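You operate a simulated robot arm through the tools that you are given. There is no shell and no other tool. Be economical: measure what you need, move in short steps, check, and stop when the job is done.

Carry out the task below with a simulated two-armed robot. There is one attempt and no reset: what you move stays moved.

## Task
Wipe up the spill on the white table with the lilac guest towel and put it back.

It is judged by the outcome, as a careful person would: the job done as asked, and still so three seconds after it is handed in. It fails if anything else is knocked over, pushed out of place, dropped, spilled or broken. Flat cloth is picked up by pressing the open fingertips on it (5 to 10 N) and closing them slowly along it; thin cloth reads only 2 to 8 mm in the jaws.

## Robot
Two 7-joint arms with two-finger parallel grippers on one trunk, on a base that drives. Base frame: it is fixed to the floor where the robot stands at the start and does not move with it; the origin is under the middle of the robot, x ahead of it, y to its left, z up. Lengths are in m, angles in rad, forces in N, time in s.
The left shoulder is at the start at [0.06, 0.147, 0.543], the right one opposite. With the tool pointing down near the work surface each hand reaches from about 0.1 to 0.68 m from the robot's upright axis, wherever it stands, measured 20 degrees to its own side. Payload 3.43 kg a hand.
Tool frame (each hand has its own): the origin (TCP) lies between the finger pads and is the grasp point; the fingertips stand 0.03 m ahead of it; z points along the fingers, y is the line along which they close. Largest opening 0.094 m; finger width 0.028, thickness 0.01; the body of the gripper, 0.05 by 0.096 m, starts 0.055 m behind the TCP.
Orientation is told as [roll, pitch, yaw] about the base's x, y, z axes, in that order, counted from this pose: with the fingers straight down and closing along the base's y, the tool's x points along the base's -x, its y along +y and its z along -z.

## Interface
- The arms move only by the tool arm_command. It takes "left_series", "right_series" or both (then of equal length, played together; a hand with none holds still); each is a list of rows, each a list of 7 numbers: the turn, a rotation vector about the tool's x, y, z in rad, then the shift along the tool's x, y, z in m, then the opening, from 0 (shut) to 1 (fully open). In form: [[rx, ry, rz, dx, dy, dz, claw], ...]. A call has 1 to 10 rows; each row shifts and turns the commanded pose from where the row before left it, along the tool's axes as they then stand. A row lasts 0.2 s, in which the tool goes at most 0.05 m and 0.15 rad; a call with a longer step from one row to the next is refused whole, and so is a gripper value outside its range. A pose out of reach is approached as far as the arm can. The call stops where the force on the tool passes 40 N (or 10 N more than at its start, if that is more) or the arm is blocked; 0.2 s more then pass. The fingers move at their own pace (about 0.072 m/s each) and stop on an object; they squeeze with about 37 N. The grip force told is the motor's: it shows also when the fingers shut on nothing. Time passes only in rows, and 0.2 s behind the last, so rows that do not move let the fingers close. It gives the time, the measured TCP pose, the force on the tool (base axes), the opening and the grip force at its end, in the units of the frame above (readings bear some noise), with the torque about the TCP (base axes, N m) and any sound that the robot's microphone picked up, and new pictures: "pictures" is both (left out), scene, wrist or none (wrist: the cameras of the hands that moved).
- Cameras (640 x 400 px; columns grow to the right, rows downward): "scene" is now at [0.0514, 0.0271, 1.2007]; the picture's right is [0.25, -0.97, 0.00], its down [-0.42, -0.11, -0.90] and it looks along [0.87, 0.23, -0.43] (base axes); focal length 256 px, centre (320, 200). "left" rides on the left gripper at [0.076, -0.014, -0.103] in its tool frame; the picture's right is [0.18, 0.98, 0.00], its down [-0.75, 0.14, -0.64] and it looks along [-0.63, 0.12, 0.77] (tool axes); focal length 243 px, centre (320, 200). "right" rides on the right gripper at [0.076, 0.014, -0.103] in its tool frame; the picture's right is [-0.18, 0.98, 0.00], its down [-0.75, -0.14, -0.64] and it looks along [-0.63, -0.12, 0.77] (tool axes); focal length 243 px, centre (320, 200). There is no depth. A picture from a camera that has moved, and an enlarged one, comes with that camera's place and axes in the base frame and with its lens. The place of the scene camera against the robot may be out by one fixed shift of up to 0.018 m in any direction.
- slide_trunk(by): slides the trunk up (or, below 0, down) by that many m; the arms and the scene camera ride with it, the base frame stays. It gives what a move gives, with no picture.
- base_move(legs): drives the robot by 1 to 6 legs, each [ahead, left, turn to the left] in m, m and rad, along the robot's own axes; the way and the turn of a leg run together, so that a leg with both is an arc; at most 1.5 m and 3.142 rad a leg. The arms and the cameras ride along, it lands a little off, and it stops where it bumps. It gives what a move gives, and a new picture of the scene camera.
- pan_tilt(pan, tilt): turns the head with the scene camera to pan (to the left, within 1.501 rad either way) and tilt (down, from -0.506 to 1.204), counted from straight ahead of the robot. It gives what a move gives, and a new picture of the scene camera.
- enlarge(camera, box): a new picture of the part [left, top, right, bottom] of that camera's present view, enlarged. No time passes.
- sign_off(): hands the job in; it is judged then, once.

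Work in short steps. Places have to be worked out from the pictures, the camera data and where the tool is seen: move nearer, look again, correct. Check each grasp and each placing, and mend what went wrong. You have 120 turns and 260 pictures in all, those below and enlarged ones among them. Open the grippers and draw the arms clear of the work before you hand the job in, unless the task says otherwise; then end with one line.

The tools are called after ">>>" by a JSON object that holds its "method" and its "body". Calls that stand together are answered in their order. arm_command: Moves the arms, as the interface text tells. Its arguments: {"type":"object","properties":{"left_series":{"type":"array","items":{"type":"array","items":{"type":"number"}}},"right_series":{"type":"array","items":{"type":"array","items":{"type":"number"}}},"pictures":{"type":"string","enum":["both","scene","wrist","none"]}},"required":[]} The other tools are called the same way: slide_trunk (by) slides the trunk up or down; base_move (legs) drives the base; pan_tilt (pan, tilt) turns the head that bears the scene camera; enlarge (camera, box) takes an enlarged picture of a part of a camera's view; sign_off () hands the job in.

At the start:

```text
time_s: 0.0
left_tcp_pos: [0.3017, 0.2319, 1.0005]
left_tool_rot: [0.0, -0.002, 0.0]
left_contact_force: [0.1, 0.2, -1.1]
left_wrist_torque: [0.01, 0.02, 0.04]
left_opening: 0.0941
left_grasp_force: 0.0
right_tcp_pos: [0.3087, -0.0491, 0.9997]
right_tool_rot: [0.002, -0.002, 0.001]
right_contact_force: [-0.8, -0.2, 0.7]
right_wrist_torque: [-0.02, 0.0, 0.0]
right_opening: 0.0942
right_grasp_force: 0.0
trunk travel left (down, up): [-0.25, 0.0]
robot x, y, heading: [0.0008, -0.0029, -0.004]
head pan, tilt: [0.257, 0.449]
```

scene: 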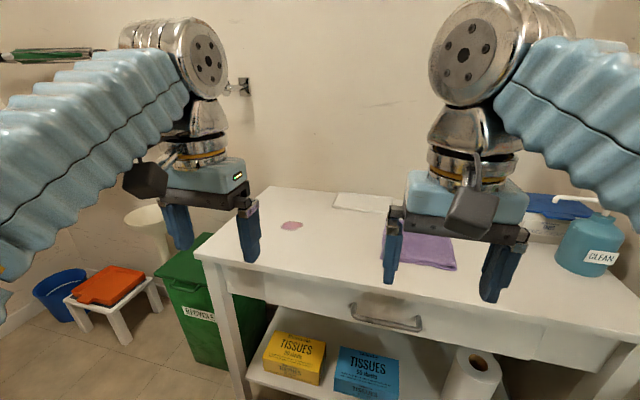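
right: 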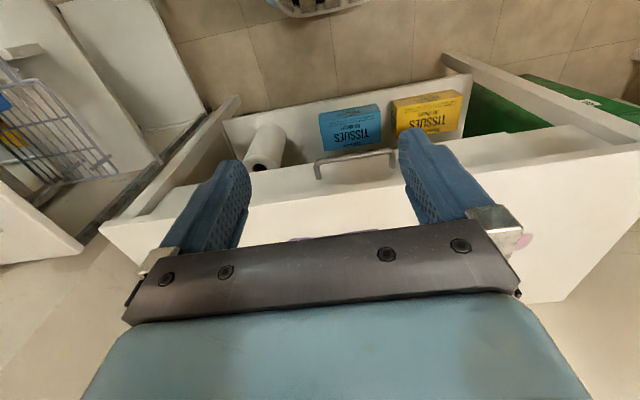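
left: 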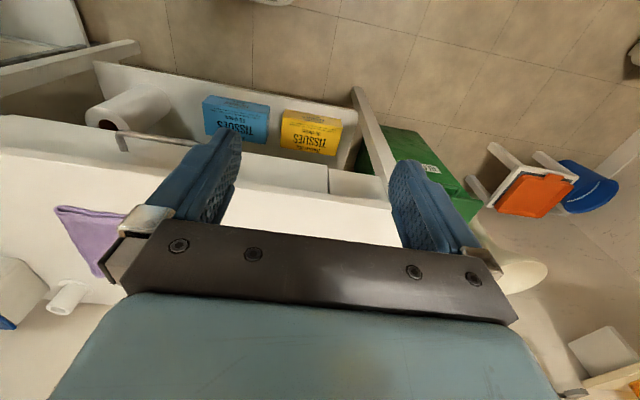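

The spill seems to be the pinkish spot near (291,225), and the lilac towel lies behind the right fingers at about (425,250). I enlarge those parts to see them better.

>>> {"method": "enlarge", "body": {"camera": "scene", "box": [190, 170, 350, 270]}}

>>> {"method": "enlarge", "body": {"camera": "scene", "box": [320, 170, 640, 370]}}

```text
4.00 times, centred on (270, 220) of scene
camera zoom: at [0.0514, 0.0271, 1.2007], right [0.25, -0.97, 0.0], down [-0.42, -0.11, -0.9], along [0.87, 0.23, -0.43], focal length 1023 px, centre (520, 120)
```

zoom: 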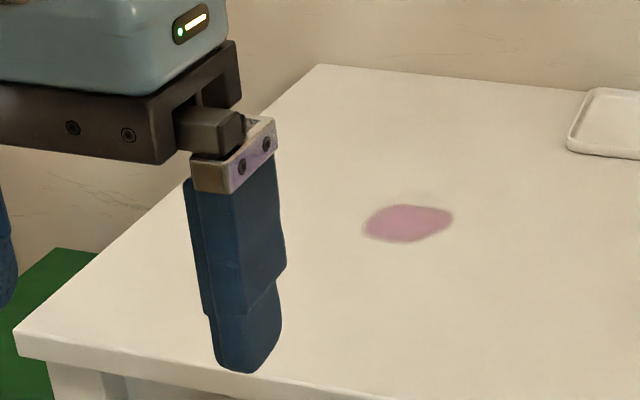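

```text
2.00 times, centred on (480, 270) of scene
camera zoom: at [0.0514, 0.0271, 1.2007], right [0.25, -0.97, 0.0], down [-0.42, -0.11, -0.9], along [0.87, 0.23, -0.43], focal length 511 px, centre (0, 60)
```

zoom: 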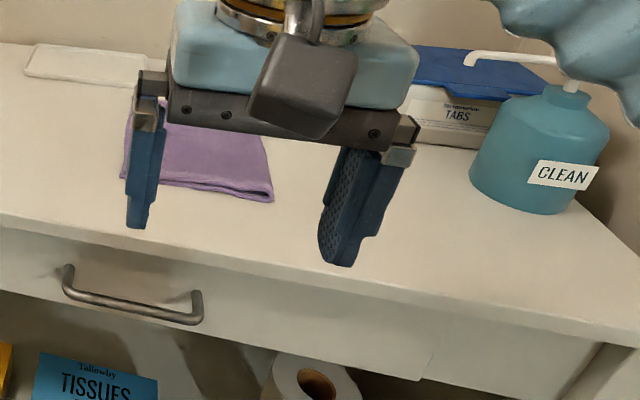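

The two camera views together put the table top at about z=0.80, the towel near (0.64,-0.09) and the spill near (0.67,0.28). Before driving nearer I look left and right for obstacles.

>>> {"method": "pan_tilt", "body": {"pan": 1.0, "tilt": 0.5}}

>>> {"method": "pan_tilt", "body": {"pan": -0.7, "tilt": 0.6}}

>>> {"method": "pan_tilt", "body": {"pan": 0.0, "tilt": 0.9}}

```text
time_s: 1.1
left_tcp_pos: [0.301, 0.2319, 0.9984]
left_tool_rot: [0.001, -0.001, 0.001]
left_contact_force: [0.0, 0.4, 1.1]
left_wrist_torque: [0.0, -0.03, -0.01]
left_opening: 0.0941
left_grasp_force: 0.1
right_tcp_pos: [0.3083, -0.049, 1.0]
right_tool_rot: [0.003, -0.002, 0.0]
right_contact_force: [-0.9, 0.4, 0.4]
right_wrist_torque: [0.0, -0.02, -0.04]
right_opening: 0.0941
right_grasp_force: 0.0
trunk travel left (down, up): [-0.25, 0.0]
robot x, y, heading: [0.0024, -0.0029, 0.003]
head pan, tilt: [1.0, 0.499]
camera scene: at [0.0117, 0.0804, 1.1961], right [0.84, -0.54, 0.0], down [-0.26, -0.4, -0.88], along [0.47, 0.74, -0.48], focal length 256 px, centre (320, 200)
```

scene: 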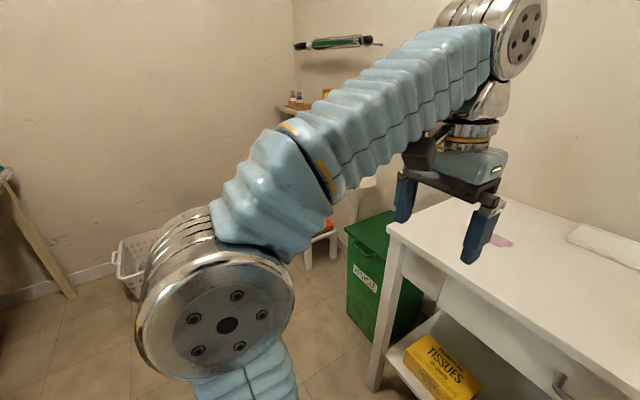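

```text
time_s: 2.8
left_tcp_pos: [0.3016, 0.2322, 0.999]
left_tool_rot: [-0.001, -0.003, 0.0]
left_contact_force: [0.5, 1.0, 0.0]
left_wrist_torque: [0.0, -0.02, -0.02]
left_opening: 0.0939
left_grasp_force: 0.0
right_tcp_pos: [0.3076, -0.0483, 0.9997]
right_tool_rot: [0.0, -0.002, -0.002]
right_contact_force: [-0.3, 0.8, 0.0]
right_wrist_torque: [-0.02, 0.01, 0.0]
right_opening: 0.0938
right_grasp_force: 0.0
trunk travel left (down, up): [-0.25, 0.0]
robot x, y, heading: [0.0008, 0.0022, -0.001]
head pan, tilt: [-0.7, 0.6]
camera scene: at [0.0301, -0.0531, 1.187], right [-0.64, -0.77, 0.0], down [-0.43, 0.36, -0.83], along [0.63, -0.53, -0.56], focal length 256 px, centre (320, 200)
```

scene: 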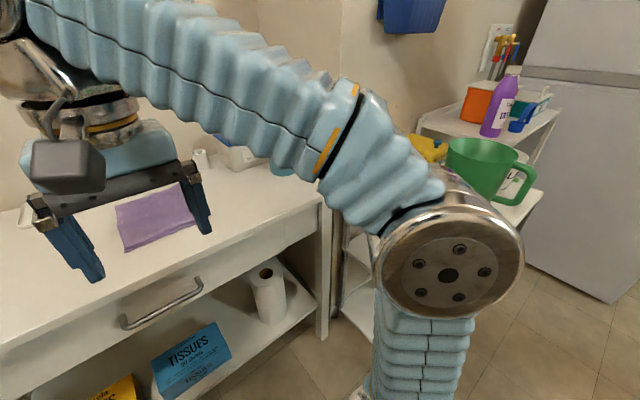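

```text
time_s: 3.9
left_tcp_pos: [0.3013, 0.2334, 0.9995]
left_tool_rot: [0.001, -0.003, 0.0]
left_contact_force: [-0.2, 0.8, 0.0]
left_wrist_torque: [0.03, 0.04, -0.01]
left_opening: 0.0939
left_grasp_force: 0.1
right_tcp_pos: [0.3086, -0.0485, 1.0001]
right_tool_rot: [0.001, -0.002, 0.0]
right_contact_force: [-0.2, 1.0, -0.8]
right_wrist_torque: [0.0, -0.01, 0.0]
right_opening: 0.094
right_grasp_force: 0.1
trunk travel left (down, up): [-0.25, 0.0]
robot x, y, heading: [-0.0021, -0.0016, 0.001]
head pan, tilt: [0.0, 0.901]
camera scene: at [0.038, 0.0038, 1.1622], right [0.0, -1.0, 0.0], down [-0.78, 0.0, -0.62], along [0.62, 0.0, -0.78], focal length 256 px, centre (320, 200)
```

scene: 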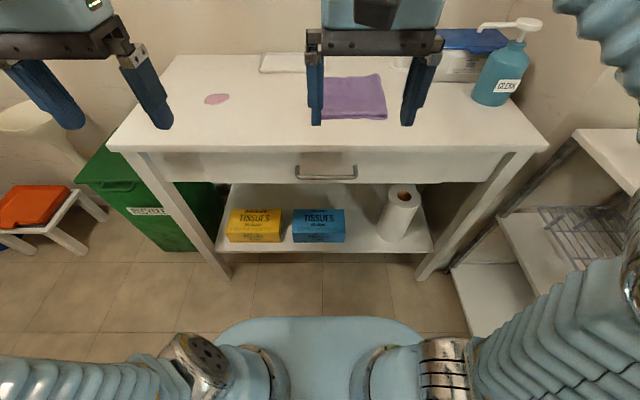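

The way is clear: the base front is well short of the table and the left side is open. I drive 0.12 ahead and 0.08 left.

>>> {"method": "base_move", "body": {"legs": [[0.12, 0.08, 0]]}}

```text
time_s: 5.2
left_tcp_pos: [0.4233, 0.3138, 0.9998]
left_tool_rot: [0.001, -0.001, -0.001]
left_contact_force: [0.8, 0.1, -0.2]
left_wrist_torque: [0.02, -0.03, -0.04]
left_opening: 0.0941
left_grasp_force: 0.1
right_tcp_pos: [0.4274, 0.0331, 1.0002]
right_tool_rot: [0.003, -0.002, 0.0]
right_contact_force: [-0.5, 0.1, 0.0]
right_wrist_torque: [0.02, -0.02, -0.01]
right_opening: 0.0939
right_grasp_force: 0.1
trunk travel left (down, up): [-0.25, 0.0]
robot x, y, heading: [0.1227, 0.0814, 0.004]
head pan, tilt: [0.0, 0.901]
camera scene: at [0.1587, 0.0846, 1.1622], right [0.0, -1.0, 0.0], down [-0.78, 0.0, -0.62], along [0.62, 0.0, -0.78], focal length 256 px, centre (320, 200)
```

scene: 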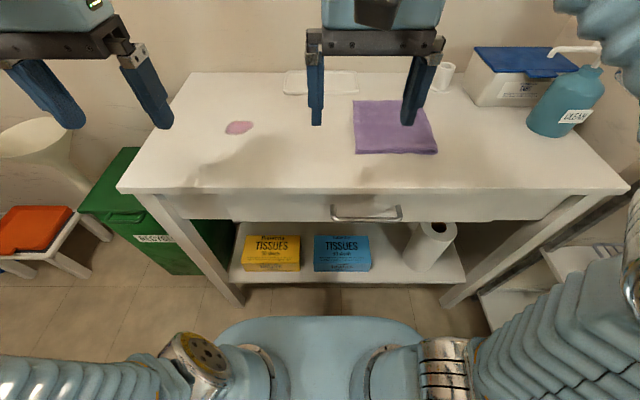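

The towel now shows fully: about x 0.57..0.78, y -0.17..0.01, with the spill at about (0.665,0.274). I move the left hand aside and bring the right hand above the towel's left part.

>>> {"method": "arm_command", "body": {"left_series": [[0, 0, 0, 0.02, 0.025, 0, 1], [0, 0, 0, 0.02, 0.025, 0, 1], [0, 0, 0, 0.02, 0.025, 0, 1], [0, 0, 0, 0.02, 0.025, 0, 1], [0, 0, 0, 0.02, 0.025, 0, 1], [0, 0, 0, 0.02, 0.025, 0, 1]], "right_series": [[0, 0, 0, -0.0413, -0.0097, 0.0117, 1], [0, 0, 0, -0.0413, -0.0097, 0.0117, 1], [0, 0, 0, -0.0413, -0.0097, 0.0117, 1], [0, 0, 0, -0.0413, -0.0097, 0.0117, 1], [0, 0, 0, -0.0413, -0.0097, 0.0117, 1], [0, 0, 0, -0.0413, -0.0097, 0.0117, 1]]}}

```text
time_s: 6.7
left_tcp_pos: [0.3097, 0.4627, 0.9972]
left_tool_rot: [0.0, -0.003, 0.0]
left_contact_force: [0.4, -0.2, -0.3]
left_wrist_torque: [-0.01, -0.01, 0.01]
left_opening: 0.0941
left_grasp_force: 0.0
left hand out of reach, approached as far as the arm can: row 2, 4
right_tcp_pos: [0.6669, -0.0295, 0.9211]
right_tool_rot: [-0.001, -0.002, 0.001]
right_contact_force: [-0.2, 0.1, 0.1]
right_wrist_torque: [-0.01, 0.03, 0.01]
right_opening: 0.0939
right_grasp_force: 0.1
right hand out of reach, approached as far as the arm can: row 6
trunk travel left (down, up): [-0.25, 0.0]
robot x, y, heading: [0.125, 0.0809, -0.004]
head pan, tilt: [0.0, 0.901]
camera scene: at [0.1603, 0.0842, 1.1621], right [0.0, -1.0, 0.0], down [-0.78, 0.0, -0.62], along [0.62, 0.0, -0.78], focal length 256 px, centre (320, 200)
camera right: at [0.5913, -0.0154, 1.0252], right [0.18, 0.98, 0.0], down [0.75, -0.14, 0.64], along [0.63, -0.12, -0.77], focal length 243 px, centre (320, 200)
camera left: at [0.2322, 0.4489, 1.1012], right [-0.18, 0.98, 0.0], down [0.75, 0.14, 0.64], along [0.63, 0.12, -0.77], focal length 243 px, centre (320, 200)
```

scene: 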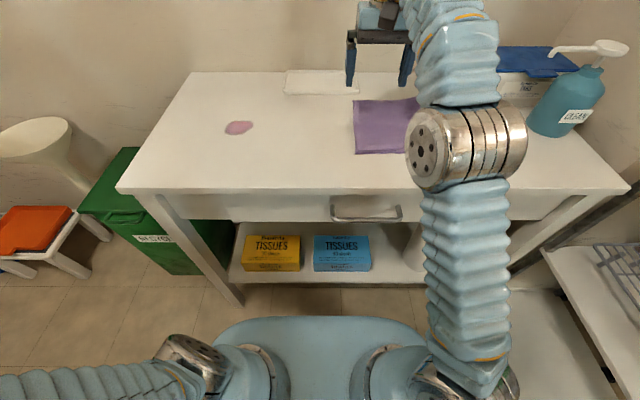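
right: 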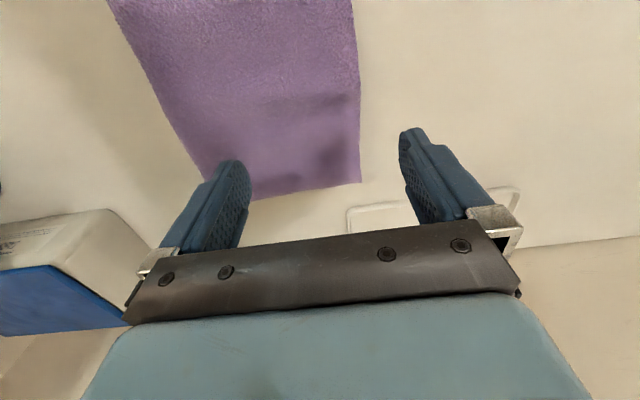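
left: 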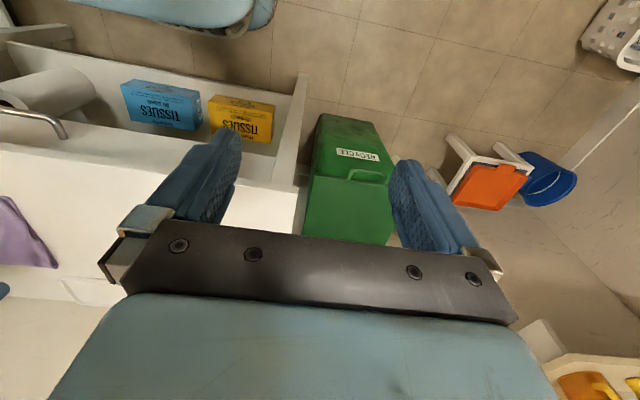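

The wrist view puts the towel's back-left corner at about (0.76,0.0). The right arm is at its limit, so I drive 0.05 ahead and then draw the hand back to the same spot.

>>> {"method": "base_move", "body": {"legs": [[0.05, 0, 0]]}}

>>> {"method": "arm_command", "body": {"right_series": [[0, 0, 0, 0.035, 0, 0.0, 1], [0, 0, 0, 0.035, 0, 0.02, 1], [0, 0, 0, 0, 0, 0.03, 0.6], [0, 0, 0, 0, 0, 0.015, 0.6]]}}

```text
time_s: 7.6
left_tcp_pos: [0.3592, 0.4629, 0.9983]
left_tool_rot: [0.0, -0.002, 0.0]
left_contact_force: [0.1, -1.0, 0.1]
left_wrist_torque: [0.0, -0.03, -0.01]
left_opening: 0.0939
left_grasp_force: 0.1
right_tcp_pos: [0.7166, -0.0306, 0.9219]
right_tool_rot: [0.001, -0.003, 0.001]
right_contact_force: [-0.1, 0.6, -0.5]
right_wrist_torque: [-0.01, -0.03, 0.03]
right_opening: 0.0939
right_grasp_force: 0.1
trunk travel left (down, up): [-0.25, 0.0]
robot x, y, heading: [0.1728, 0.0815, -0.007]
head pan, tilt: [0.0, 0.901]
camera scene: at [0.2089, 0.0847, 1.1622], right [0.0, -1.0, 0.0], down [-0.78, 0.0, -0.62], along [0.62, 0.0, -0.78], focal length 256 px, centre (320, 200)
```

scene: 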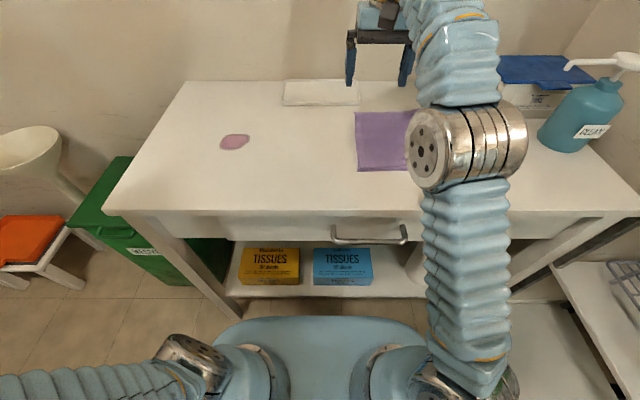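

```text
time_s: 8.6
left_tcp_pos: [0.3589, 0.4629, 0.9965]
left_tool_rot: [0.002, -0.002, 0.001]
left_contact_force: [0.2, 0.5, -0.4]
left_wrist_torque: [-0.02, -0.01, 0.01]
left_opening: 0.094
left_grasp_force: 0.1
right_tcp_pos: [0.646, -0.0278, 0.8589]
right_tool_rot: [0.002, -0.004, 0.0]
right_contact_force: [-0.8, 0.3, -0.4]
right_wrist_torque: [-0.01, 0.0, -0.02]
right_opening: 0.0561
right_grasp_force: 0.1
trunk travel left (down, up): [-0.25, 0.0]
robot x, y, heading: [0.1746, 0.0821, 0.003]
head pan, tilt: [0.0, 0.901]
camera scene: at [0.2091, 0.0847, 1.1622], right [0.0, -1.0, 0.0], down [-0.78, 0.0, -0.62], along [0.62, 0.0, -0.78], focal length 256 px, centre (320, 200)
camera right: at [0.5703, -0.0141, 0.963], right [0.18, 0.98, 0.0], down [0.75, -0.14, 0.64], along [0.63, -0.12, -0.76], focal length 243 px, centre (320, 200)
```

scene: 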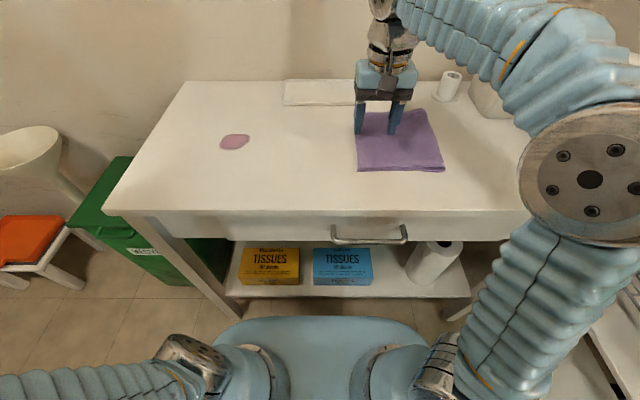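
right: 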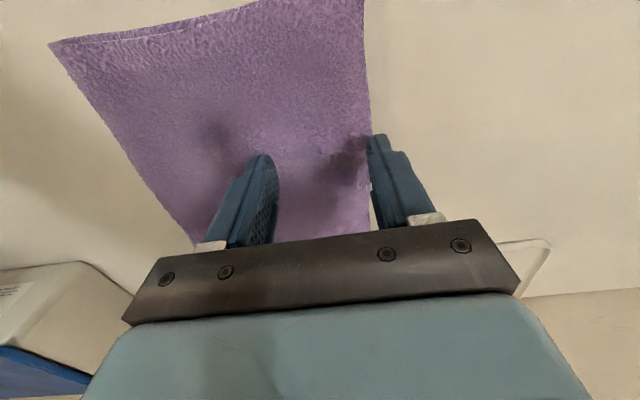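

The fingers straddle the towel's left strip. Before going down I check the clearance between the right elbow and the bottle.

>>> {"method": "pan_tilt", "body": {"pan": -0.8, "tilt": 0.7}}

```text
time_s: 9.7
left_tcp_pos: [0.3592, 0.4634, 0.9981]
left_tool_rot: [0.002, -0.001, -0.001]
left_contact_force: [-0.3, 0.5, -0.3]
left_wrist_torque: [-0.01, 0.02, 0.05]
left_opening: 0.0943
left_grasp_force: 0.1
right_tcp_pos: [0.6466, -0.0282, 0.8592]
right_tool_rot: [0.001, -0.003, 0.001]
right_contact_force: [-0.5, 0.4, 0.7]
right_wrist_torque: [-0.01, -0.01, 0.02]
right_opening: 0.0564
right_grasp_force: 0.1
trunk travel left (down, up): [-0.25, 0.0]
robot x, y, heading: [0.1709, 0.0798, -0.003]
head pan, tilt: [-0.799, 0.7]
camera scene: at [0.1929, 0.0238, 1.1783], right [-0.72, -0.7, 0.0], down [-0.45, 0.46, -0.76], along [0.53, -0.55, -0.64], focal length 256 px, centre (320, 200)
```

scene: 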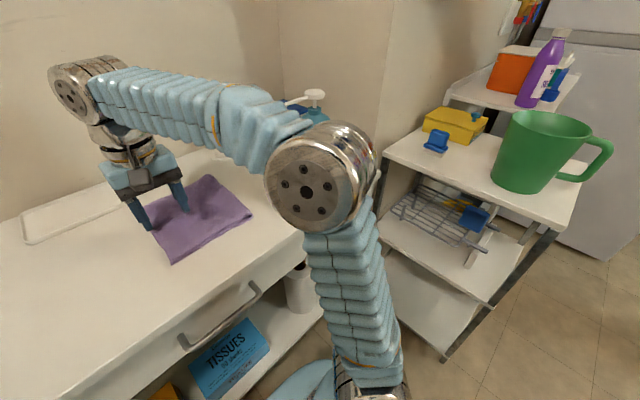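

The elbow is in front of the table edge and clear of the bottle. I aim the head back, shift 0.03 to the right so both tips land on cloth, and go down.

>>> {"method": "pan_tilt", "body": {"pan": -0.1, "tilt": 0.85}}

>>> {"method": "arm_command", "body": {"right_series": [[0, 0, 0, 0, -0.03, 0.0, 0.6], [0, 0, 0, 0, 0, 0.012, 0.6], [0, 0, 0, 0, 0, 0.003, 0.6]], "pictures": "wrist"}}

```text
time_s: 10.8
left_tcp_pos: [0.3595, 0.4647, 0.9977]
left_tool_rot: [0.0, -0.001, -0.001]
left_contact_force: [-1.1, -1.0, 0.0]
left_wrist_torque: [-0.01, -0.01, 0.02]
left_opening: 0.0936
left_grasp_force: 0.1
right_tcp_pos: [0.6463, -0.0286, 0.8595]
right_tool_rot: [0.003, -0.003, 0.0]
right_contact_force: [-0.4, 0.2, 0.0]
right_wrist_torque: [0.01, 0.02, 0.0]
right_opening: 0.0566
right_grasp_force: 0.0
trunk travel left (down, up): [-0.25, 0.0]
robot x, y, heading: [0.172, 0.0826, 0.001]
head pan, tilt: [-0.099, 0.85]
camera scene: at [0.2114, 0.0768, 1.1661], right [-0.1, -0.99, 0.0], down [-0.75, 0.08, -0.66], along [0.66, -0.07, -0.75], focal length 256 px, centre (320, 200)
```

scene: 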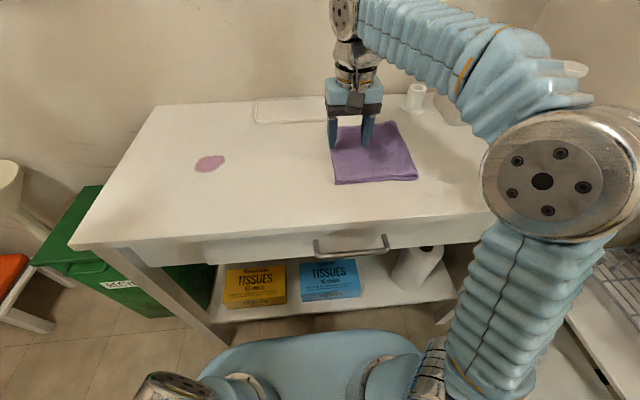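

```text
time_s: 11.6
left_tcp_pos: [0.359, 0.4641, 0.9965]
left_tool_rot: [0.001, 0.0, 0.0]
left_contact_force: [0.2, -0.4, 0.1]
left_wrist_torque: [-0.03, 0.02, -0.02]
left_opening: 0.094
left_grasp_force: 0.1
right_tcp_pos: [0.6462, -0.0573, 0.8428]
right_tool_rot: [0.002, -0.003, 0.0]
right_contact_force: [0.4, 0.4, -0.3]
right_wrist_torque: [0.0, 0.02, 0.01]
right_opening: 0.0564
right_grasp_force: 0.1
trunk travel left (down, up): [-0.25, 0.0]
robot x, y, heading: [0.1694, 0.08, -0.003]
head pan, tilt: [-0.099, 0.85]
camera right: at [0.5706, -0.0443, 0.9465], right [0.18, 0.98, 0.0], down [0.75, -0.14, 0.64], along [0.63, -0.12, -0.76], focal length 243 px, centre (320, 200)
```

right: 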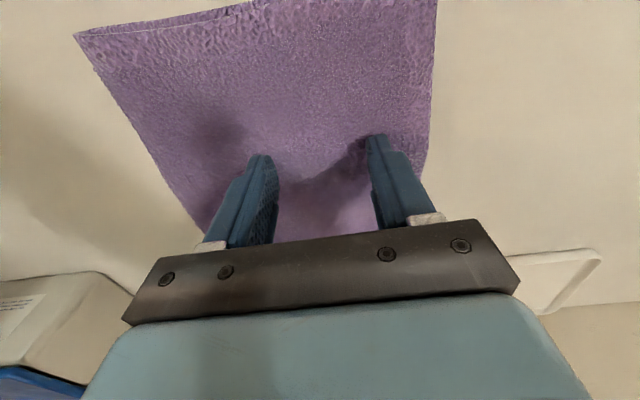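

The tips are at z≈0.813 and there is no contact yet. I go down in 3 mm steps.

>>> {"method": "arm_command", "body": {"right_series": [[0, 0, 0, 0, 0, 0.003, 0.6], [0, 0, 0, 0, 0, 0.003, 0.6], [0, 0, 0, 0, 0, 0.003, 0.6]], "pictures": "none"}}

```text
time_s: 12.4
left_tcp_pos: [0.3594, 0.4641, 0.9982]
left_tool_rot: [-0.001, -0.004, -0.001]
left_contact_force: [-0.4, -0.8, -0.7]
left_wrist_torque: [0.02, 0.0, 0.02]
left_opening: 0.0941
left_grasp_force: 0.1
right_tcp_pos: [0.6457, -0.0584, 0.8353]
right_tool_rot: [0.004, -0.009, -0.001]
right_contact_force: [3.8, 0.8, 18.6]
right_wrist_torque: [-0.09, -0.11, 0.01]
right_opening: 0.0565
right_grasp_force: 0.1
trunk travel left (down, up): [-0.25, 0.0]
robot x, y, heading: [0.1705, 0.0824, -0.001]
head pan, tilt: [-0.099, 0.85]
```

Contact: 18.6 N with the tips at about 0.805. I ease off about 1.5 mm to get the 5 to 10 N range.

>>> {"method": "arm_command", "body": {"right_series": [[0, 0, 0, 0, 0, -0.0015, 0.6]], "pictures": "none"}}

```text
time_s: 12.8
left_tcp_pos: [0.3594, 0.4635, 0.998]
left_tool_rot: [-0.001, -0.003, -0.001]
left_contact_force: [0.3, -0.7, -0.8]
left_wrist_torque: [-0.03, -0.02, 0.0]
left_opening: 0.0938
left_grasp_force: 0.0
right_tcp_pos: [0.6469, -0.0579, 0.8356]
right_tool_rot: [0.0, -0.006, 0.0]
right_contact_force: [3.5, 1.7, 17.7]
right_wrist_torque: [-0.04, -0.13, 0.04]
right_opening: 0.0561
right_grasp_force: 0.0
trunk travel left (down, up): [-0.25, 0.0]
robot x, y, heading: [0.1696, 0.0845, 0.0]
head pan, tilt: [-0.099, 0.85]
```

The force is still 17.7 N, so I ease off a further 2 mm.

>>> {"method": "arm_command", "body": {"right_series": [[0, 0, 0, 0, 0, -0.002, 0.6]], "pictures": "none"}}

```text
time_s: 13.2
left_tcp_pos: [0.359, 0.4633, 0.9974]
left_tool_rot: [0.001, -0.002, -0.001]
left_contact_force: [0.7, -0.4, 0.3]
left_wrist_torque: [-0.02, 0.01, 0.02]
left_opening: 0.0939
left_grasp_force: 0.0
right_tcp_pos: [0.6467, -0.057, 0.8367]
right_tool_rot: [0.002, -0.002, 0.0]
right_contact_force: [1.0, 1.2, 7.7]
right_wrist_torque: [0.05, -0.07, -0.01]
right_opening: 0.0562
right_grasp_force: 0.1
trunk travel left (down, up): [-0.25, 0.0]
robot x, y, heading: [0.1671, 0.0793, 0.003]
head pan, tilt: [-0.099, 0.85]
```

The force is 7.7 N, which is in range. I close slowly along the cloth.

>>> {"method": "arm_command", "body": {"right_series": [[0, 0, 0, 0, 0, 0, 0.52], [0, 0, 0, 0, 0, 0, 0.44], [0, 0, 0, 0, 0, 0, 0.36], [0, 0, 0, 0, 0, 0, 0.28], [0, 0, 0, 0, 0, 0, 0.2], [0, 0, 0, 0, 0, 0, 0.12], [0, 0, 0, 0, 0, 0, 0.05], [0, 0, 0, 0, 0, 0, 0], [0, 0, 0, 0, 0, 0, 0]]}}

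```text
time_s: 15.2
left_tcp_pos: [0.3579, 0.4639, 0.9978]
left_tool_rot: [0.001, -0.003, 0.0]
left_contact_force: [0.0, 0.1, -0.3]
left_wrist_torque: [0.0, 0.01, 0.01]
left_opening: 0.094
left_grasp_force: 0.1
right_tcp_pos: [0.6462, -0.0579, 0.8371]
right_tool_rot: [0.001, -0.003, -0.001]
right_contact_force: [0.5, -1.9, 8.8]
right_wrist_torque: [-0.08, -0.03, -0.02]
right_opening: 0.0094
right_grasp_force: 36.9
trunk travel left (down, up): [-0.25, 0.0]
robot x, y, heading: [0.173, 0.0834, 0.003]
head pan, tilt: [-0.099, 0.85]
camera scene: at [0.211, 0.0769, 1.1662], right [-0.1, -1.0, 0.0], down [-0.75, 0.07, -0.66], along [0.66, -0.07, -0.75], focal length 256 px, centre (320, 200)
camera right: at [0.5697, -0.0448, 0.9411], right [0.18, 0.98, 0.0], down [0.75, -0.14, 0.64], along [0.63, -0.12, -0.76], focal length 243 px, centre (320, 200)
```

scene: 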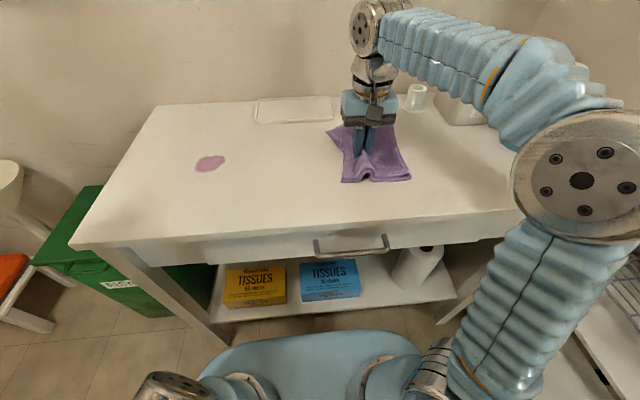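
right: 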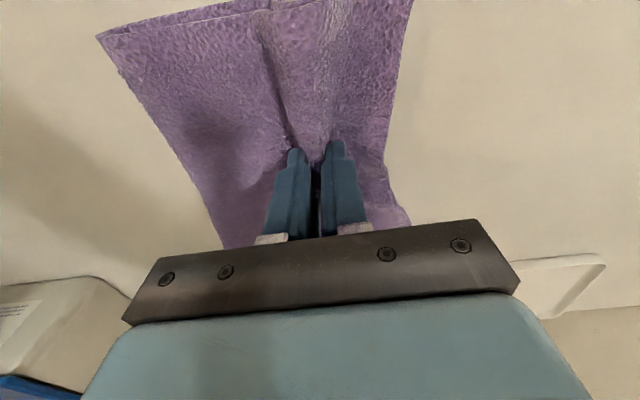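

The jaws hold 9.4 mm of gathered cloth. I lift it and check.

>>> {"method": "arm_command", "body": {"right_series": [[0, 0, 0, 0, 0, -0.01, 0], [0, 0, 0, 0, 0, -0.02, 0], [0, 0, 0, 0, 0, -0.03, 0], [0, 0, 0, 0, 0, -0.03, 0], [0, 0, 0, 0, 0, -0.02, 0]]}}

```text
time_s: 16.4
left_tcp_pos: [0.36, 0.4635, 0.9974]
left_tool_rot: [-0.001, 0.0, 0.001]
left_contact_force: [-0.5, 0.3, -0.6]
left_wrist_torque: [-0.01, 0.02, -0.02]
left_opening: 0.0939
left_grasp_force: 0.0
right_tcp_pos: [0.645, -0.0583, 0.9464]
right_tool_rot: [0.003, -0.002, 0.0]
right_contact_force: [0.4, -0.5, 0.9]
right_wrist_torque: [0.01, -0.01, 0.0]
right_opening: 0.0085
right_grasp_force: 36.7
trunk travel left (down, up): [-0.25, 0.0]
robot x, y, heading: [0.1735, 0.0768, 0.004]
head pan, tilt: [-0.099, 0.85]
camera scene: at [0.2114, 0.0769, 1.1661], right [-0.1, -1.0, 0.0], down [-0.75, 0.07, -0.66], along [0.66, -0.07, -0.75], focal length 256 px, centre (320, 200)
camera right: at [0.5692, -0.0446, 1.0504], right [0.18, 0.98, 0.0], down [0.75, -0.14, 0.64], along [0.63, -0.12, -0.77], focal length 243 px, centre (320, 200)
```

scene: 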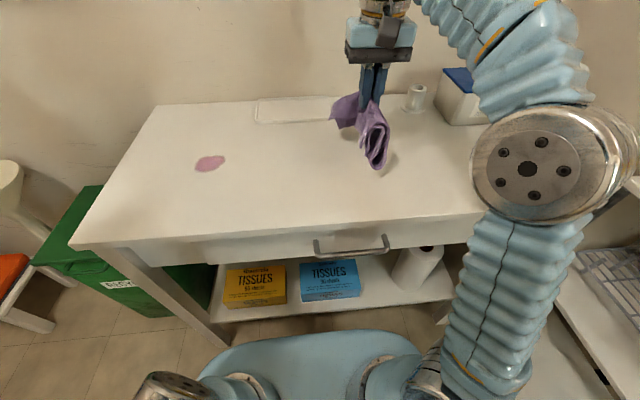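
right: 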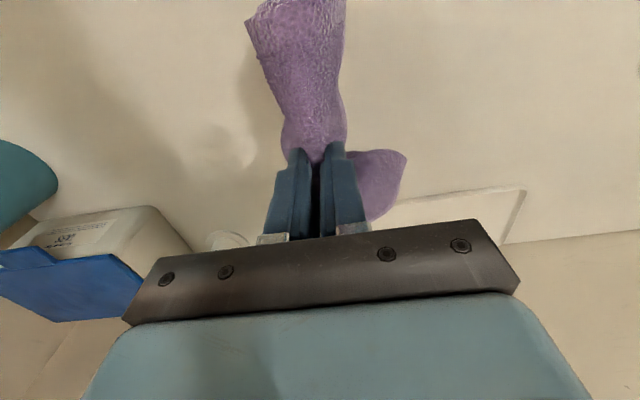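

The whole towel is in hand and hanging clear, and nothing else moved. I drive 0.2 left toward the spill.

>>> {"method": "base_move", "body": {"legs": [[0, 0.2, 0]]}}

>>> {"method": "arm_command", "body": {"right_series": [[0, 0, 0, 0, 0.035, 0, 0], [0, 0, 0, 0, 0.035, 0, 0], [0, 0, 0, 0, 0.035, 0, 0], [0, 0, 0, 0, 0.027, 0, 0]]}}

```text
time_s: 18.0
left_tcp_pos: [0.3587, 0.6682, 0.9977]
left_tool_rot: [0.0, -0.001, 0.005]
left_contact_force: [-0.8, -0.6, -0.3]
left_wrist_torque: [0.02, -0.01, -0.01]
left_opening: 0.0939
left_grasp_force: 0.1
right_tcp_pos: [0.646, 0.1467, 0.9458]
right_tool_rot: [0.002, -0.005, 0.004]
right_contact_force: [1.2, 0.5, 0.0]
right_wrist_torque: [0.02, -0.01, -0.05]
right_opening: 0.0087
right_grasp_force: 36.9
trunk travel left (down, up): [-0.25, 0.0]
robot x, y, heading: [0.1723, 0.2819, 0.006]
head pan, tilt: [-0.099, 0.85]
camera scene: at [0.211, 0.2808, 1.1661], right [-0.1, -1.0, 0.0], down [-0.75, 0.07, -0.66], along [0.66, -0.06, -0.75], focal length 256 px, centre (320, 200)
```

scene: 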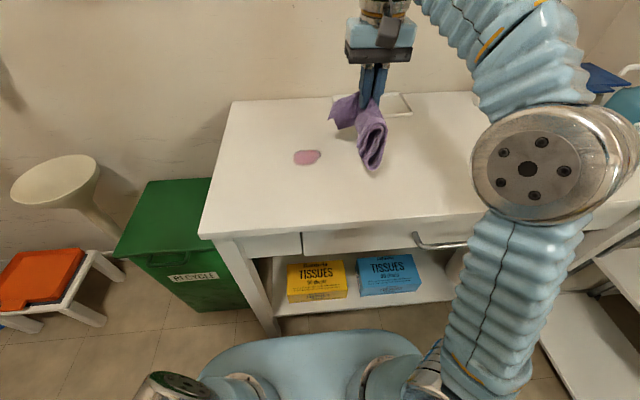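

```text
time_s: 19.0
left_tcp_pos: [0.3574, 0.6678, 0.9978]
left_tool_rot: [0.0, -0.001, 0.003]
left_contact_force: [-0.1, -0.8, 0.2]
left_wrist_torque: [-0.01, -0.03, 0.0]
left_opening: 0.0939
left_grasp_force: 0.1
right_tcp_pos: [0.644, 0.2816, 0.9472]
right_tool_rot: [0.001, -0.004, 0.002]
right_contact_force: [0.4, 1.1, 0.3]
right_wrist_torque: [0.01, 0.0, 0.0]
right_opening: 0.0087
right_grasp_force: 36.7
trunk travel left (down, up): [-0.25, 0.0]
robot x, y, heading: [0.1703, 0.286, 0.007]
head pan, tilt: [-0.099, 0.85]
camera scene: at [0.211, 0.2809, 1.1661], right [-0.1, -1.0, 0.0], down [-0.75, 0.07, -0.66], along [0.66, -0.06, -0.75], focal length 256 px, centre (320, 200)
camera right: at [0.567, 0.2944, 1.0515], right [0.18, 0.98, 0.0], down [0.75, -0.14, 0.64], along [0.63, -0.12, -0.76], focal length 243 px, centre (320, 200)
```

scene: 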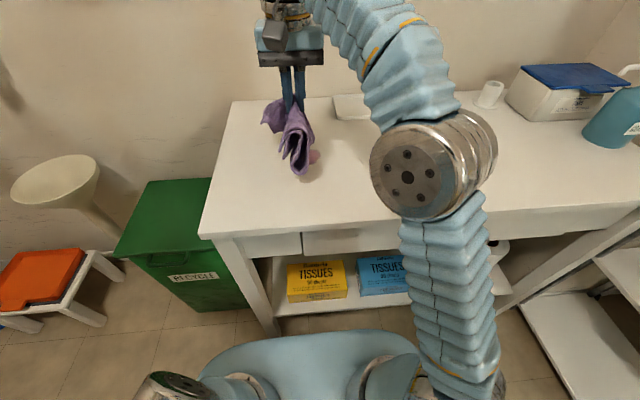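
right: 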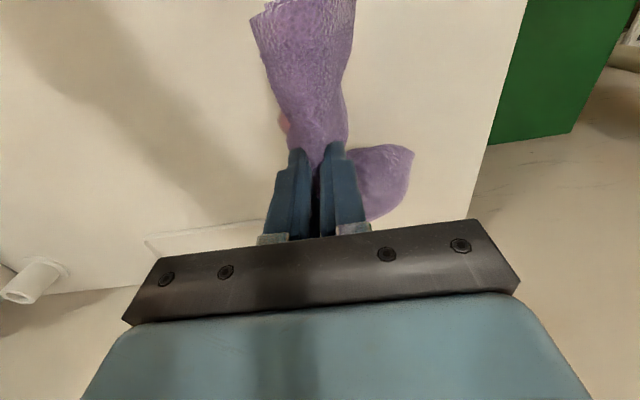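

I judge the spill centre to be about (0.664,0.268). I line up over it and lower the towel on to it.

>>> {"method": "arm_command", "body": {"right_series": [[0, 0, 0, -0.02, -0.013, 0.02, 0], [0, 0, 0, 0, 0, 0.03, 0], [0, 0, 0, 0, 0, 0.025, 0], [0, 0, 0, 0, 0, 0.015, 0], [0, 0, 0, 0, 0, 0.007, 0]], "pictures": "scene"}}

```text
time_s: 20.2
left_tcp_pos: [0.3567, 0.6682, 0.9962]
left_tool_rot: [-0.001, 0.0, 0.003]
left_contact_force: [0.5, -0.2, -0.5]
left_wrist_torque: [0.0, -0.02, -0.01]
left_opening: 0.0943
left_grasp_force: 0.1
right_tcp_pos: [0.6662, 0.2662, 0.85]
right_tool_rot: [0.003, -0.003, 0.003]
right_contact_force: [1.2, -0.4, 0.2]
right_wrist_torque: [-0.03, -0.02, -0.02]
right_opening: 0.0087
right_grasp_force: 36.9
trunk travel left (down, up): [-0.25, 0.0]
robot x, y, heading: [0.1714, 0.2806, 0.005]
head pan, tilt: [-0.099, 0.85]
camera scene: at [0.211, 0.281, 1.1661], right [-0.1, -1.0, 0.0], down [-0.75, 0.07, -0.66], along [0.66, -0.06, -0.75], focal length 256 px, centre (320, 200)
```

scene: 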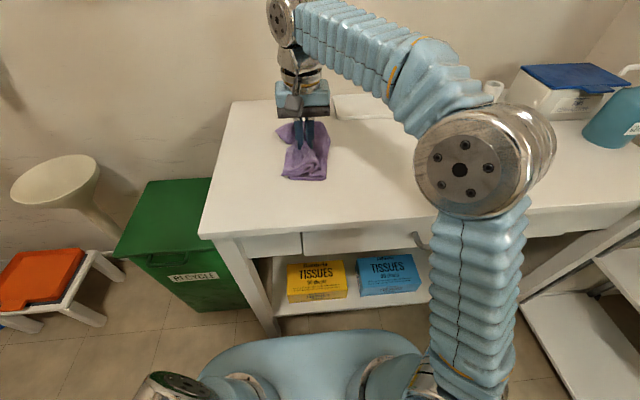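

The towel covers the spill. I lower in small steps to press.

>>> {"method": "arm_command", "body": {"right_series": [[0, 0, 0, 0, 0, 0.004, 0], [0, 0, 0, 0, 0, 0.003, 0], [0, 0, 0, 0, 0, 0.003, 0]], "pictures": "none"}}

```text
time_s: 21.0
left_tcp_pos: [0.3574, 0.6688, 0.9981]
left_tool_rot: [0.0, -0.004, 0.004]
left_contact_force: [-0.5, 0.0, 0.2]
left_wrist_torque: [0.0, 0.01, -0.02]
left_opening: 0.0941
left_grasp_force: 0.1
right_tcp_pos: [0.6652, 0.2684, 0.841]
right_tool_rot: [0.004, -0.006, 0.003]
right_contact_force: [2.7, 0.7, 18.6]
right_wrist_torque: [0.04, -0.13, -0.04]
right_opening: 0.0086
right_grasp_force: 37.2
trunk travel left (down, up): [-0.25, 0.0]
robot x, y, heading: [0.1694, 0.2857, 0.0]
head pan, tilt: [-0.099, 0.85]
```

It presses at about 18 N, so I ease off 1 mm and wipe side to side across the spill.

>>> {"method": "arm_command", "body": {"right_series": [[0, 0, 0, 0, 0.025, -0.001, 0], [0, 0, 0, 0, 0.03, 0, 0], [0, 0, 0, 0.02, 0, 0, 0], [0, 0, 0, 0, -0.035, 0, 0], [0, 0, 0, 0, -0.035, 0, 0], [0, 0, 0, 0, -0.035, 0, 0], [0, 0, 0, -0.02, 0, 0, 0], [0, 0, 0, 0, 0.035, 0, 0], [0, 0, 0, 0, 0.035, 0, 0], [0, 0, 0, 0, 0.035, 0, 0]], "pictures": "scene"}}

>>> {"method": "arm_command", "body": {"right_series": [[0, 0, 0, -0.025, 0, 0, 0], [0, 0, 0, 0, -0.035, 0, 0], [0, 0, 0, 0, -0.035, 0, 0], [0, 0, 0, 0, -0.035, 0, 0], [0, 0, 0, 0.0125, 0, 0, 0], [0, 0, 0, 0, 0.035, 0, 0], [0, 0, 0, 0, 0.035, 0, 0], [0, 0, 0, 0, 0.035, 0, 0], [0, 0, 0, 0.02, -0.035, 0, 0], [0, 0, 0, -0.01, -0.035, 0, 0]], "pictures": "scene"}}

```text
time_s: 23.2
left_tcp_pos: [0.3564, 0.6678, 0.9976]
left_tool_rot: [0.001, -0.004, 0.004]
left_contact_force: [0.3, 0.0, 0.3]
left_wrist_torque: [-0.01, 0.04, -0.01]
left_opening: 0.094
left_grasp_force: 0.1
right_tcp_pos: [0.6638, 0.3213, 0.8416]
right_tool_rot: [0.002, -0.007, 0.002]
right_contact_force: [0.7, -3.1, 14.2]
right_wrist_torque: [-0.04, -0.04, 0.03]
right_opening: 0.0087
right_grasp_force: 36.7
trunk travel left (down, up): [-0.25, 0.0]
robot x, y, heading: [0.1713, 0.2862, 0.004]
head pan, tilt: [-0.099, 0.85]
camera scene: at [0.2102, 0.2802, 1.1662], right [-0.1, -1.0, 0.0], down [-0.75, 0.07, -0.66], along [0.66, -0.06, -0.75], focal length 256 px, centre (320, 200)
```

scene: 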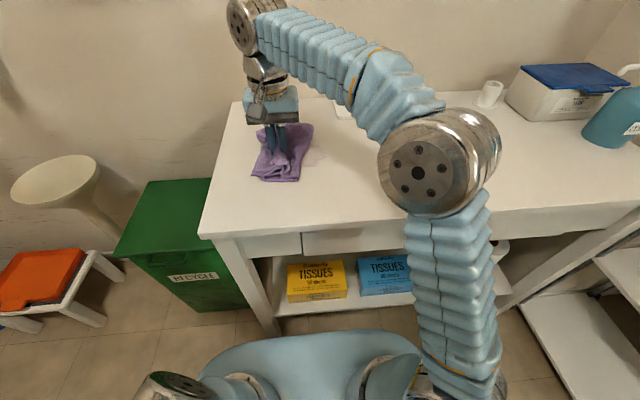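

```text
time_s: 25.4
left_tcp_pos: [0.3573, 0.6687, 0.9975]
left_tool_rot: [-0.001, -0.003, 0.004]
left_contact_force: [-0.5, 0.5, 0.6]
left_wrist_torque: [0.04, 0.01, 0.03]
left_opening: 0.094
left_grasp_force: 0.0
right_tcp_pos: [0.6674, 0.2534, 0.8416]
right_tool_rot: [0.001, -0.003, 0.005]
right_contact_force: [-0.4, 2.0, 10.1]
right_wrist_torque: [0.14, 0.08, 0.0]
right_opening: 0.0087
right_grasp_force: 36.8
trunk travel left (down, up): [-0.25, 0.0]
robot x, y, heading: [0.1706, 0.2883, 0.004]
head pan, tilt: [-0.099, 0.85]
camera scene: at [0.2104, 0.2815, 1.1662], right [-0.09, -1.0, 0.0], down [-0.75, 0.07, -0.66], along [0.66, -0.06, -0.75], focal length 256 px, centre (320, 200)
```

scene: 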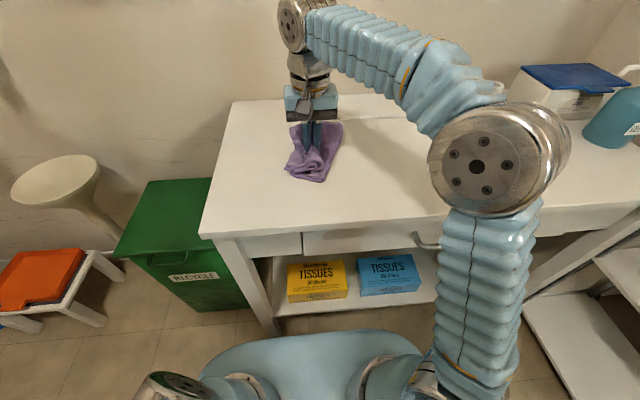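

Now I lift the towel and move it right to inspect the wiped area.

>>> {"method": "arm_command", "body": {"right_series": [[0, 0, 0, 0, 0, -0.03, 0], [0, 0, 0, 0, 0, -0.04, 0], [0, 0, 0, 0, -0.03, -0.03, 0], [0, 0, 0, 0, -0.045, 0, 0], [0, 0, 0, 0, -0.045, 0, 0]], "pictures": "none"}}

>>> {"method": "enlarge", "body": {"camera": "scene", "box": [220, 80, 420, 205]}}

```text
time_s: 26.6
left_tcp_pos: [0.358, 0.6687, 0.9978]
left_tool_rot: [0.001, -0.003, 0.005]
left_contact_force: [-0.4, -0.1, -1.2]
left_wrist_torque: [-0.02, -0.01, -0.01]
left_opening: 0.0937
left_grasp_force: 0.2
right_tcp_pos: [0.6673, 0.1308, 0.9384]
right_tool_rot: [0.001, -0.003, 0.006]
right_contact_force: [-0.7, -0.1, -1.3]
right_wrist_torque: [0.0, -0.01, 0.02]
right_opening: 0.0088
right_grasp_force: 37.2
trunk travel left (down, up): [-0.25, 0.0]
robot x, y, heading: [0.1713, 0.2881, 0.008]
head pan, tilt: [-0.099, 0.85]
```

```text
3.20 times, centred on (320, 142) of scene
camera zoom: at [0.2111, 0.2812, 1.1661], right [-0.09, -1.0, 0.0], down [-0.75, 0.07, -0.66], along [0.66, -0.06, -0.75], focal length 818 px, centre (320, 384)
```

zoom: 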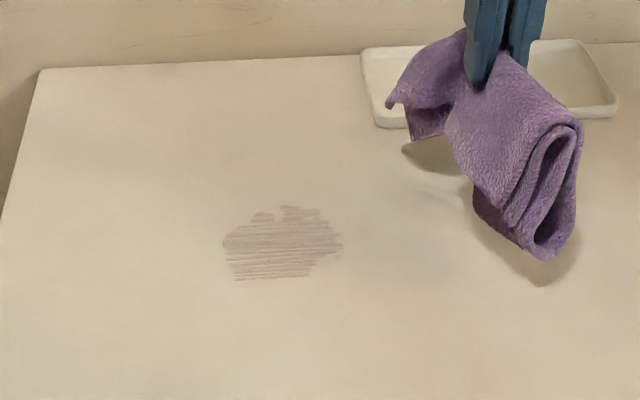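

Faint streaks are left at y≈0.22..0.31, x≈0.63..0.70, so it needs more, firmer passes. I return to the spot and press again.

>>> {"method": "arm_command", "body": {"right_series": [[0, 0, 0, 0, 0.045, 0, 0], [0, 0, 0, 0, 0.045, 0, 0], [0, 0, 0, 0.01, 0, 0.04, 0], [0, 0, 0, 0, 0, 0.04, 0], [0, 0, 0, 0.01, 0, 0.018, 0], [0, 0, 0, 0, 0, 0.004, 0]], "pictures": "scene"}}

```text
time_s: 28.1
left_tcp_pos: [0.356, 0.6688, 0.9993]
left_tool_rot: [0.001, -0.005, 0.004]
left_contact_force: [-0.6, -0.3, 0.5]
left_wrist_torque: [0.0, -0.03, 0.01]
left_opening: 0.0941
left_grasp_force: 0.0
right_tcp_pos: [0.6486, 0.2211, 0.8446]
right_tool_rot: [0.009, -0.021, 0.002]
right_contact_force: [3.0, -1.8, 21.0]
right_wrist_torque: [0.08, -0.12, -0.05]
right_opening: 0.0085
right_grasp_force: 37.4
trunk travel left (down, up): [-0.25, 0.0]
robot x, y, heading: [0.1704, 0.2842, -0.0]
head pan, tilt: [-0.099, 0.85]
stopped in row 6 (right hand): the force on the tool passed its limit at 42 N (the readings are from after the stop); the commanded pose is now the measured one
camera scene: at [0.2102, 0.281, 1.1662], right [-0.1, -1.0, 0.0], down [-0.75, 0.07, -0.66], along [0.66, -0.06, -0.75], focal length 256 px, centre (320, 200)
```

scene: 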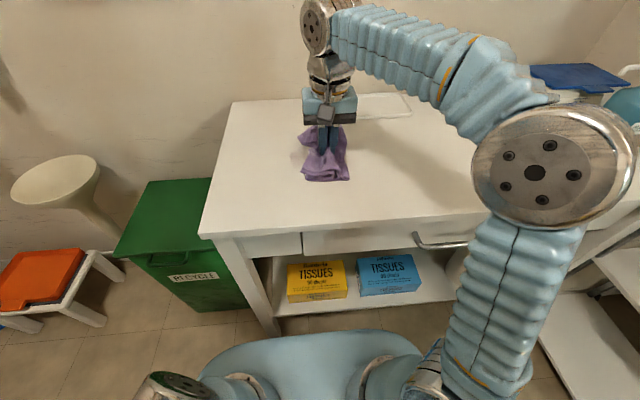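

It presses at 21 N at the spot's near right corner. I run a firm raster from x 0.635 to 0.70 over y 0.215 to 0.32.

>>> {"method": "arm_command", "body": {"right_series": [[0, 0, 0, 0.015, 0, 0, 0], [0, 0, 0, 0, 0.034, 0, 0], [0, 0, 0, 0, 0.034, 0, 0], [0, 0, 0, 0, 0.034, 0, 0], [0, 0, 0, -0.015, 0, 0, 0], [0, 0, 0, 0, -0.034, 0, 0], [0, 0, 0, 0, -0.034, 0, 0], [0, 0, 0, 0, -0.034, 0, 0], [0, 0, 0, -0.015, 0, 0, 0], [0, 0, 0, 0, 0.034, 0, 0]], "pictures": "none"}}

>>> {"method": "arm_command", "body": {"right_series": [[0, 0, 0, 0, 0.034, 0.001, 0], [0, 0, 0, 0, 0.034, 0, 0], [0, 0, 0, -0.015, 0, 0, 0], [0, 0, 0, 0, -0.034, 0, 0], [0, 0, 0, 0, -0.034, 0, 0], [0, 0, 0, 0, -0.034, 0, 0], [0, 0, 0, -0.015, 0, 0, 0], [0, 0, 0, 0, 0.034, 0, 0], [0, 0, 0, 0, 0.034, 0, 0], [0, 0, 0, 0, 0.034, 0, 0]], "pictures": "none"}}

>>> {"method": "arm_command", "body": {"right_series": [[0, 0, 0, 0.035, -0.012, 0, 0], [0, 0, 0, 0.035, -0.012, 0, 0], [0, 0, 0, -0.035, -0.012, 0, 0], [0, 0, 0, -0.035, -0.012, 0, 0], [0, 0, 0, 0.035, -0.012, 0, 0], [0, 0, 0, 0.035, -0.012, 0, 0], [0, 0, 0, -0.035, -0.012, 0, 0], [0, 0, 0, -0.035, -0.012, 0, 0], [0, 0, 0, 0.035, -0.01, 0, 0], [0, 0, 0, 0.035, 0, 0, 0]], "pictures": "scene"}}

```text
time_s: 28.8
left_tcp_pos: [0.3572, 0.6673, 0.9971]
left_tool_rot: [0.003, -0.003, 0.002]
left_contact_force: [1.1, -0.2, -0.4]
left_wrist_torque: [0.03, -0.01, 0.03]
left_opening: 0.0942
left_grasp_force: 0.2
right_tcp_pos: [0.6323, 0.2724, 0.8434]
right_tool_rot: [0.01, -0.023, 0.0]
right_contact_force: [-3.6, -2.5, 22.1]
right_wrist_torque: [0.03, 0.04, 0.03]
right_opening: 0.0086
right_grasp_force: 36.9
trunk travel left (down, up): [-0.25, 0.0]
robot x, y, heading: [0.1705, 0.2834, 0.009]
head pan, tilt: [-0.099, 0.85]
stopped in row 3 (right hand): the force on the tool passed its limit at 43 N (the readings are from after the stop); the commanded pose is now the measured one
```

```text
time_s: 29.4
left_tcp_pos: [0.357, 0.6667, 0.9985]
left_tool_rot: [0.003, -0.004, 0.004]
left_contact_force: [0.2, -1.2, -0.3]
left_wrist_torque: [0.01, 0.01, 0.0]
left_opening: 0.094
left_grasp_force: 0.2
right_tcp_pos: [0.6312, 0.3359, 0.8446]
right_tool_rot: [0.013, -0.024, -0.004]
right_contact_force: [-3.0, -2.3, 21.3]
right_wrist_torque: [0.0, 0.08, 0.02]
right_opening: 0.0086
right_grasp_force: 37.3
trunk travel left (down, up): [-0.25, 0.0]
robot x, y, heading: [0.1685, 0.2835, 0.002]
head pan, tilt: [-0.099, 0.85]
stopped in row 3 (right hand): the force on the tool passed its limit at 42 N (the readings are from after the stop); the commanded pose is now the measured one
```

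```text
time_s: 30.9
left_tcp_pos: [0.3579, 0.6686, 0.9983]
left_tool_rot: [0.001, -0.003, 0.003]
left_contact_force: [-0.2, 0.3, 0.0]
left_wrist_torque: [-0.02, 0.05, -0.03]
left_opening: 0.0943
left_grasp_force: 0.1
right_tcp_pos: [0.5689, 0.2659, 0.8441]
right_tool_rot: [0.015, -0.033, -0.005]
right_contact_force: [0.6, 0.1, 22.0]
right_wrist_torque: [0.12, -0.04, -0.01]
right_opening: 0.0085
right_grasp_force: 37.2
trunk travel left (down, up): [-0.25, 0.0]
robot x, y, heading: [0.1742, 0.2833, 0.003]
head pan, tilt: [-0.099, 0.85]
stopped in row 7 (right hand): the force on the tool passed its limit at 42 N (the readings are from after the stop); the commanded pose is now the measured one
camera scene: at [0.2106, 0.2809, 1.1658], right [-0.1, -1.0, 0.0], down [-0.75, 0.07, -0.66], along [0.66, -0.06, -0.75], focal length 256 px, centre (320, 200)
```

scene: 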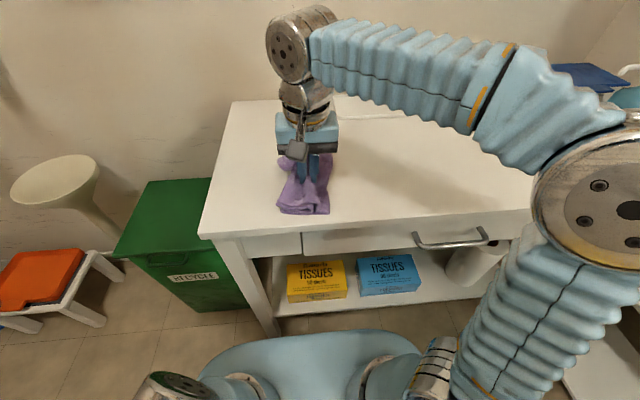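

I pressed too hard and tripped the limit. I raise a few mm, level the tool, and go back to the spot.

>>> {"method": "arm_command", "body": {"right_series": [[0.015, 0.033, 0, 0, 0, -0.01, 0], [0, 0, 0, -0.04, 0, 0, 0], [0, 0, 0, -0.032, 0, 0, 0], [0, 0, 0, 0, 0, 0.006, 0]], "pictures": "scene"}}

>>> {"method": "enlarge", "body": {"camera": "scene", "box": [220, 80, 420, 205]}}

```text
time_s: 31.9
left_tcp_pos: [0.3581, 0.6688, 0.9975]
left_tool_rot: [-0.001, -0.005, 0.003]
left_contact_force: [0.1, -0.3, -0.6]
left_wrist_torque: [-0.01, -0.01, 0.05]
left_opening: 0.0939
left_grasp_force: 0.0
right_tcp_pos: [0.6417, 0.2661, 0.8457]
right_tool_rot: [-0.002, 0.003, -0.007]
right_contact_force: [-0.5, 0.4, 6.5]
right_wrist_torque: [0.04, 0.07, 0.04]
right_opening: 0.0087
right_grasp_force: 37.4
trunk travel left (down, up): [-0.25, 0.0]
robot x, y, heading: [0.1727, 0.2872, 0.001]
head pan, tilt: [-0.099, 0.85]
camera scene: at [0.211, 0.2807, 1.1662], right [-0.1, -1.0, 0.0], down [-0.75, 0.07, -0.66], along [0.66, -0.06, -0.75], focal length 256 px, centre (320, 200)
```

scene: 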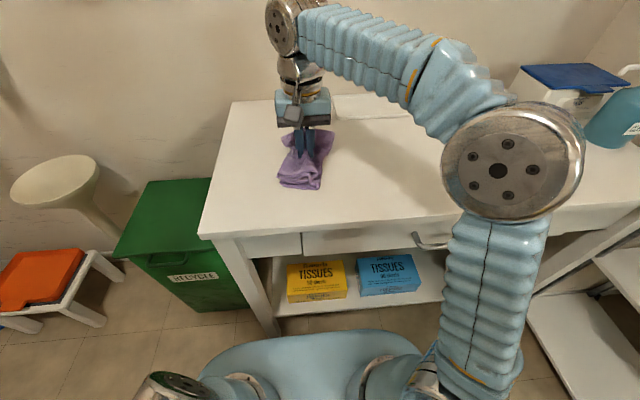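

```text
3.20 times, centred on (320, 142) of scene
camera zoom: at [0.211, 0.2807, 1.1662], right [-0.1, -1.0, 0.0], down [-0.75, 0.07, -0.66], along [0.66, -0.06, -0.75], focal length 818 px, centre (320, 384)
```

zoom: 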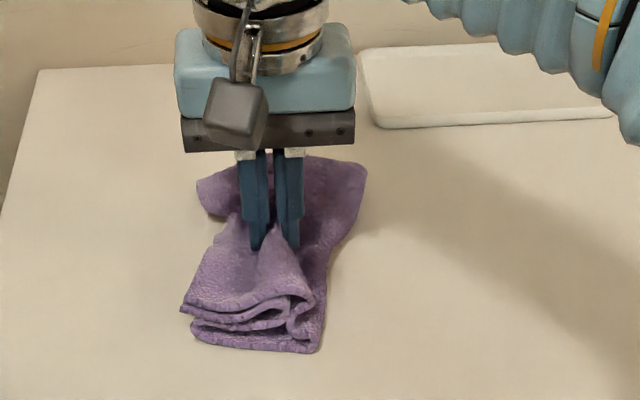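

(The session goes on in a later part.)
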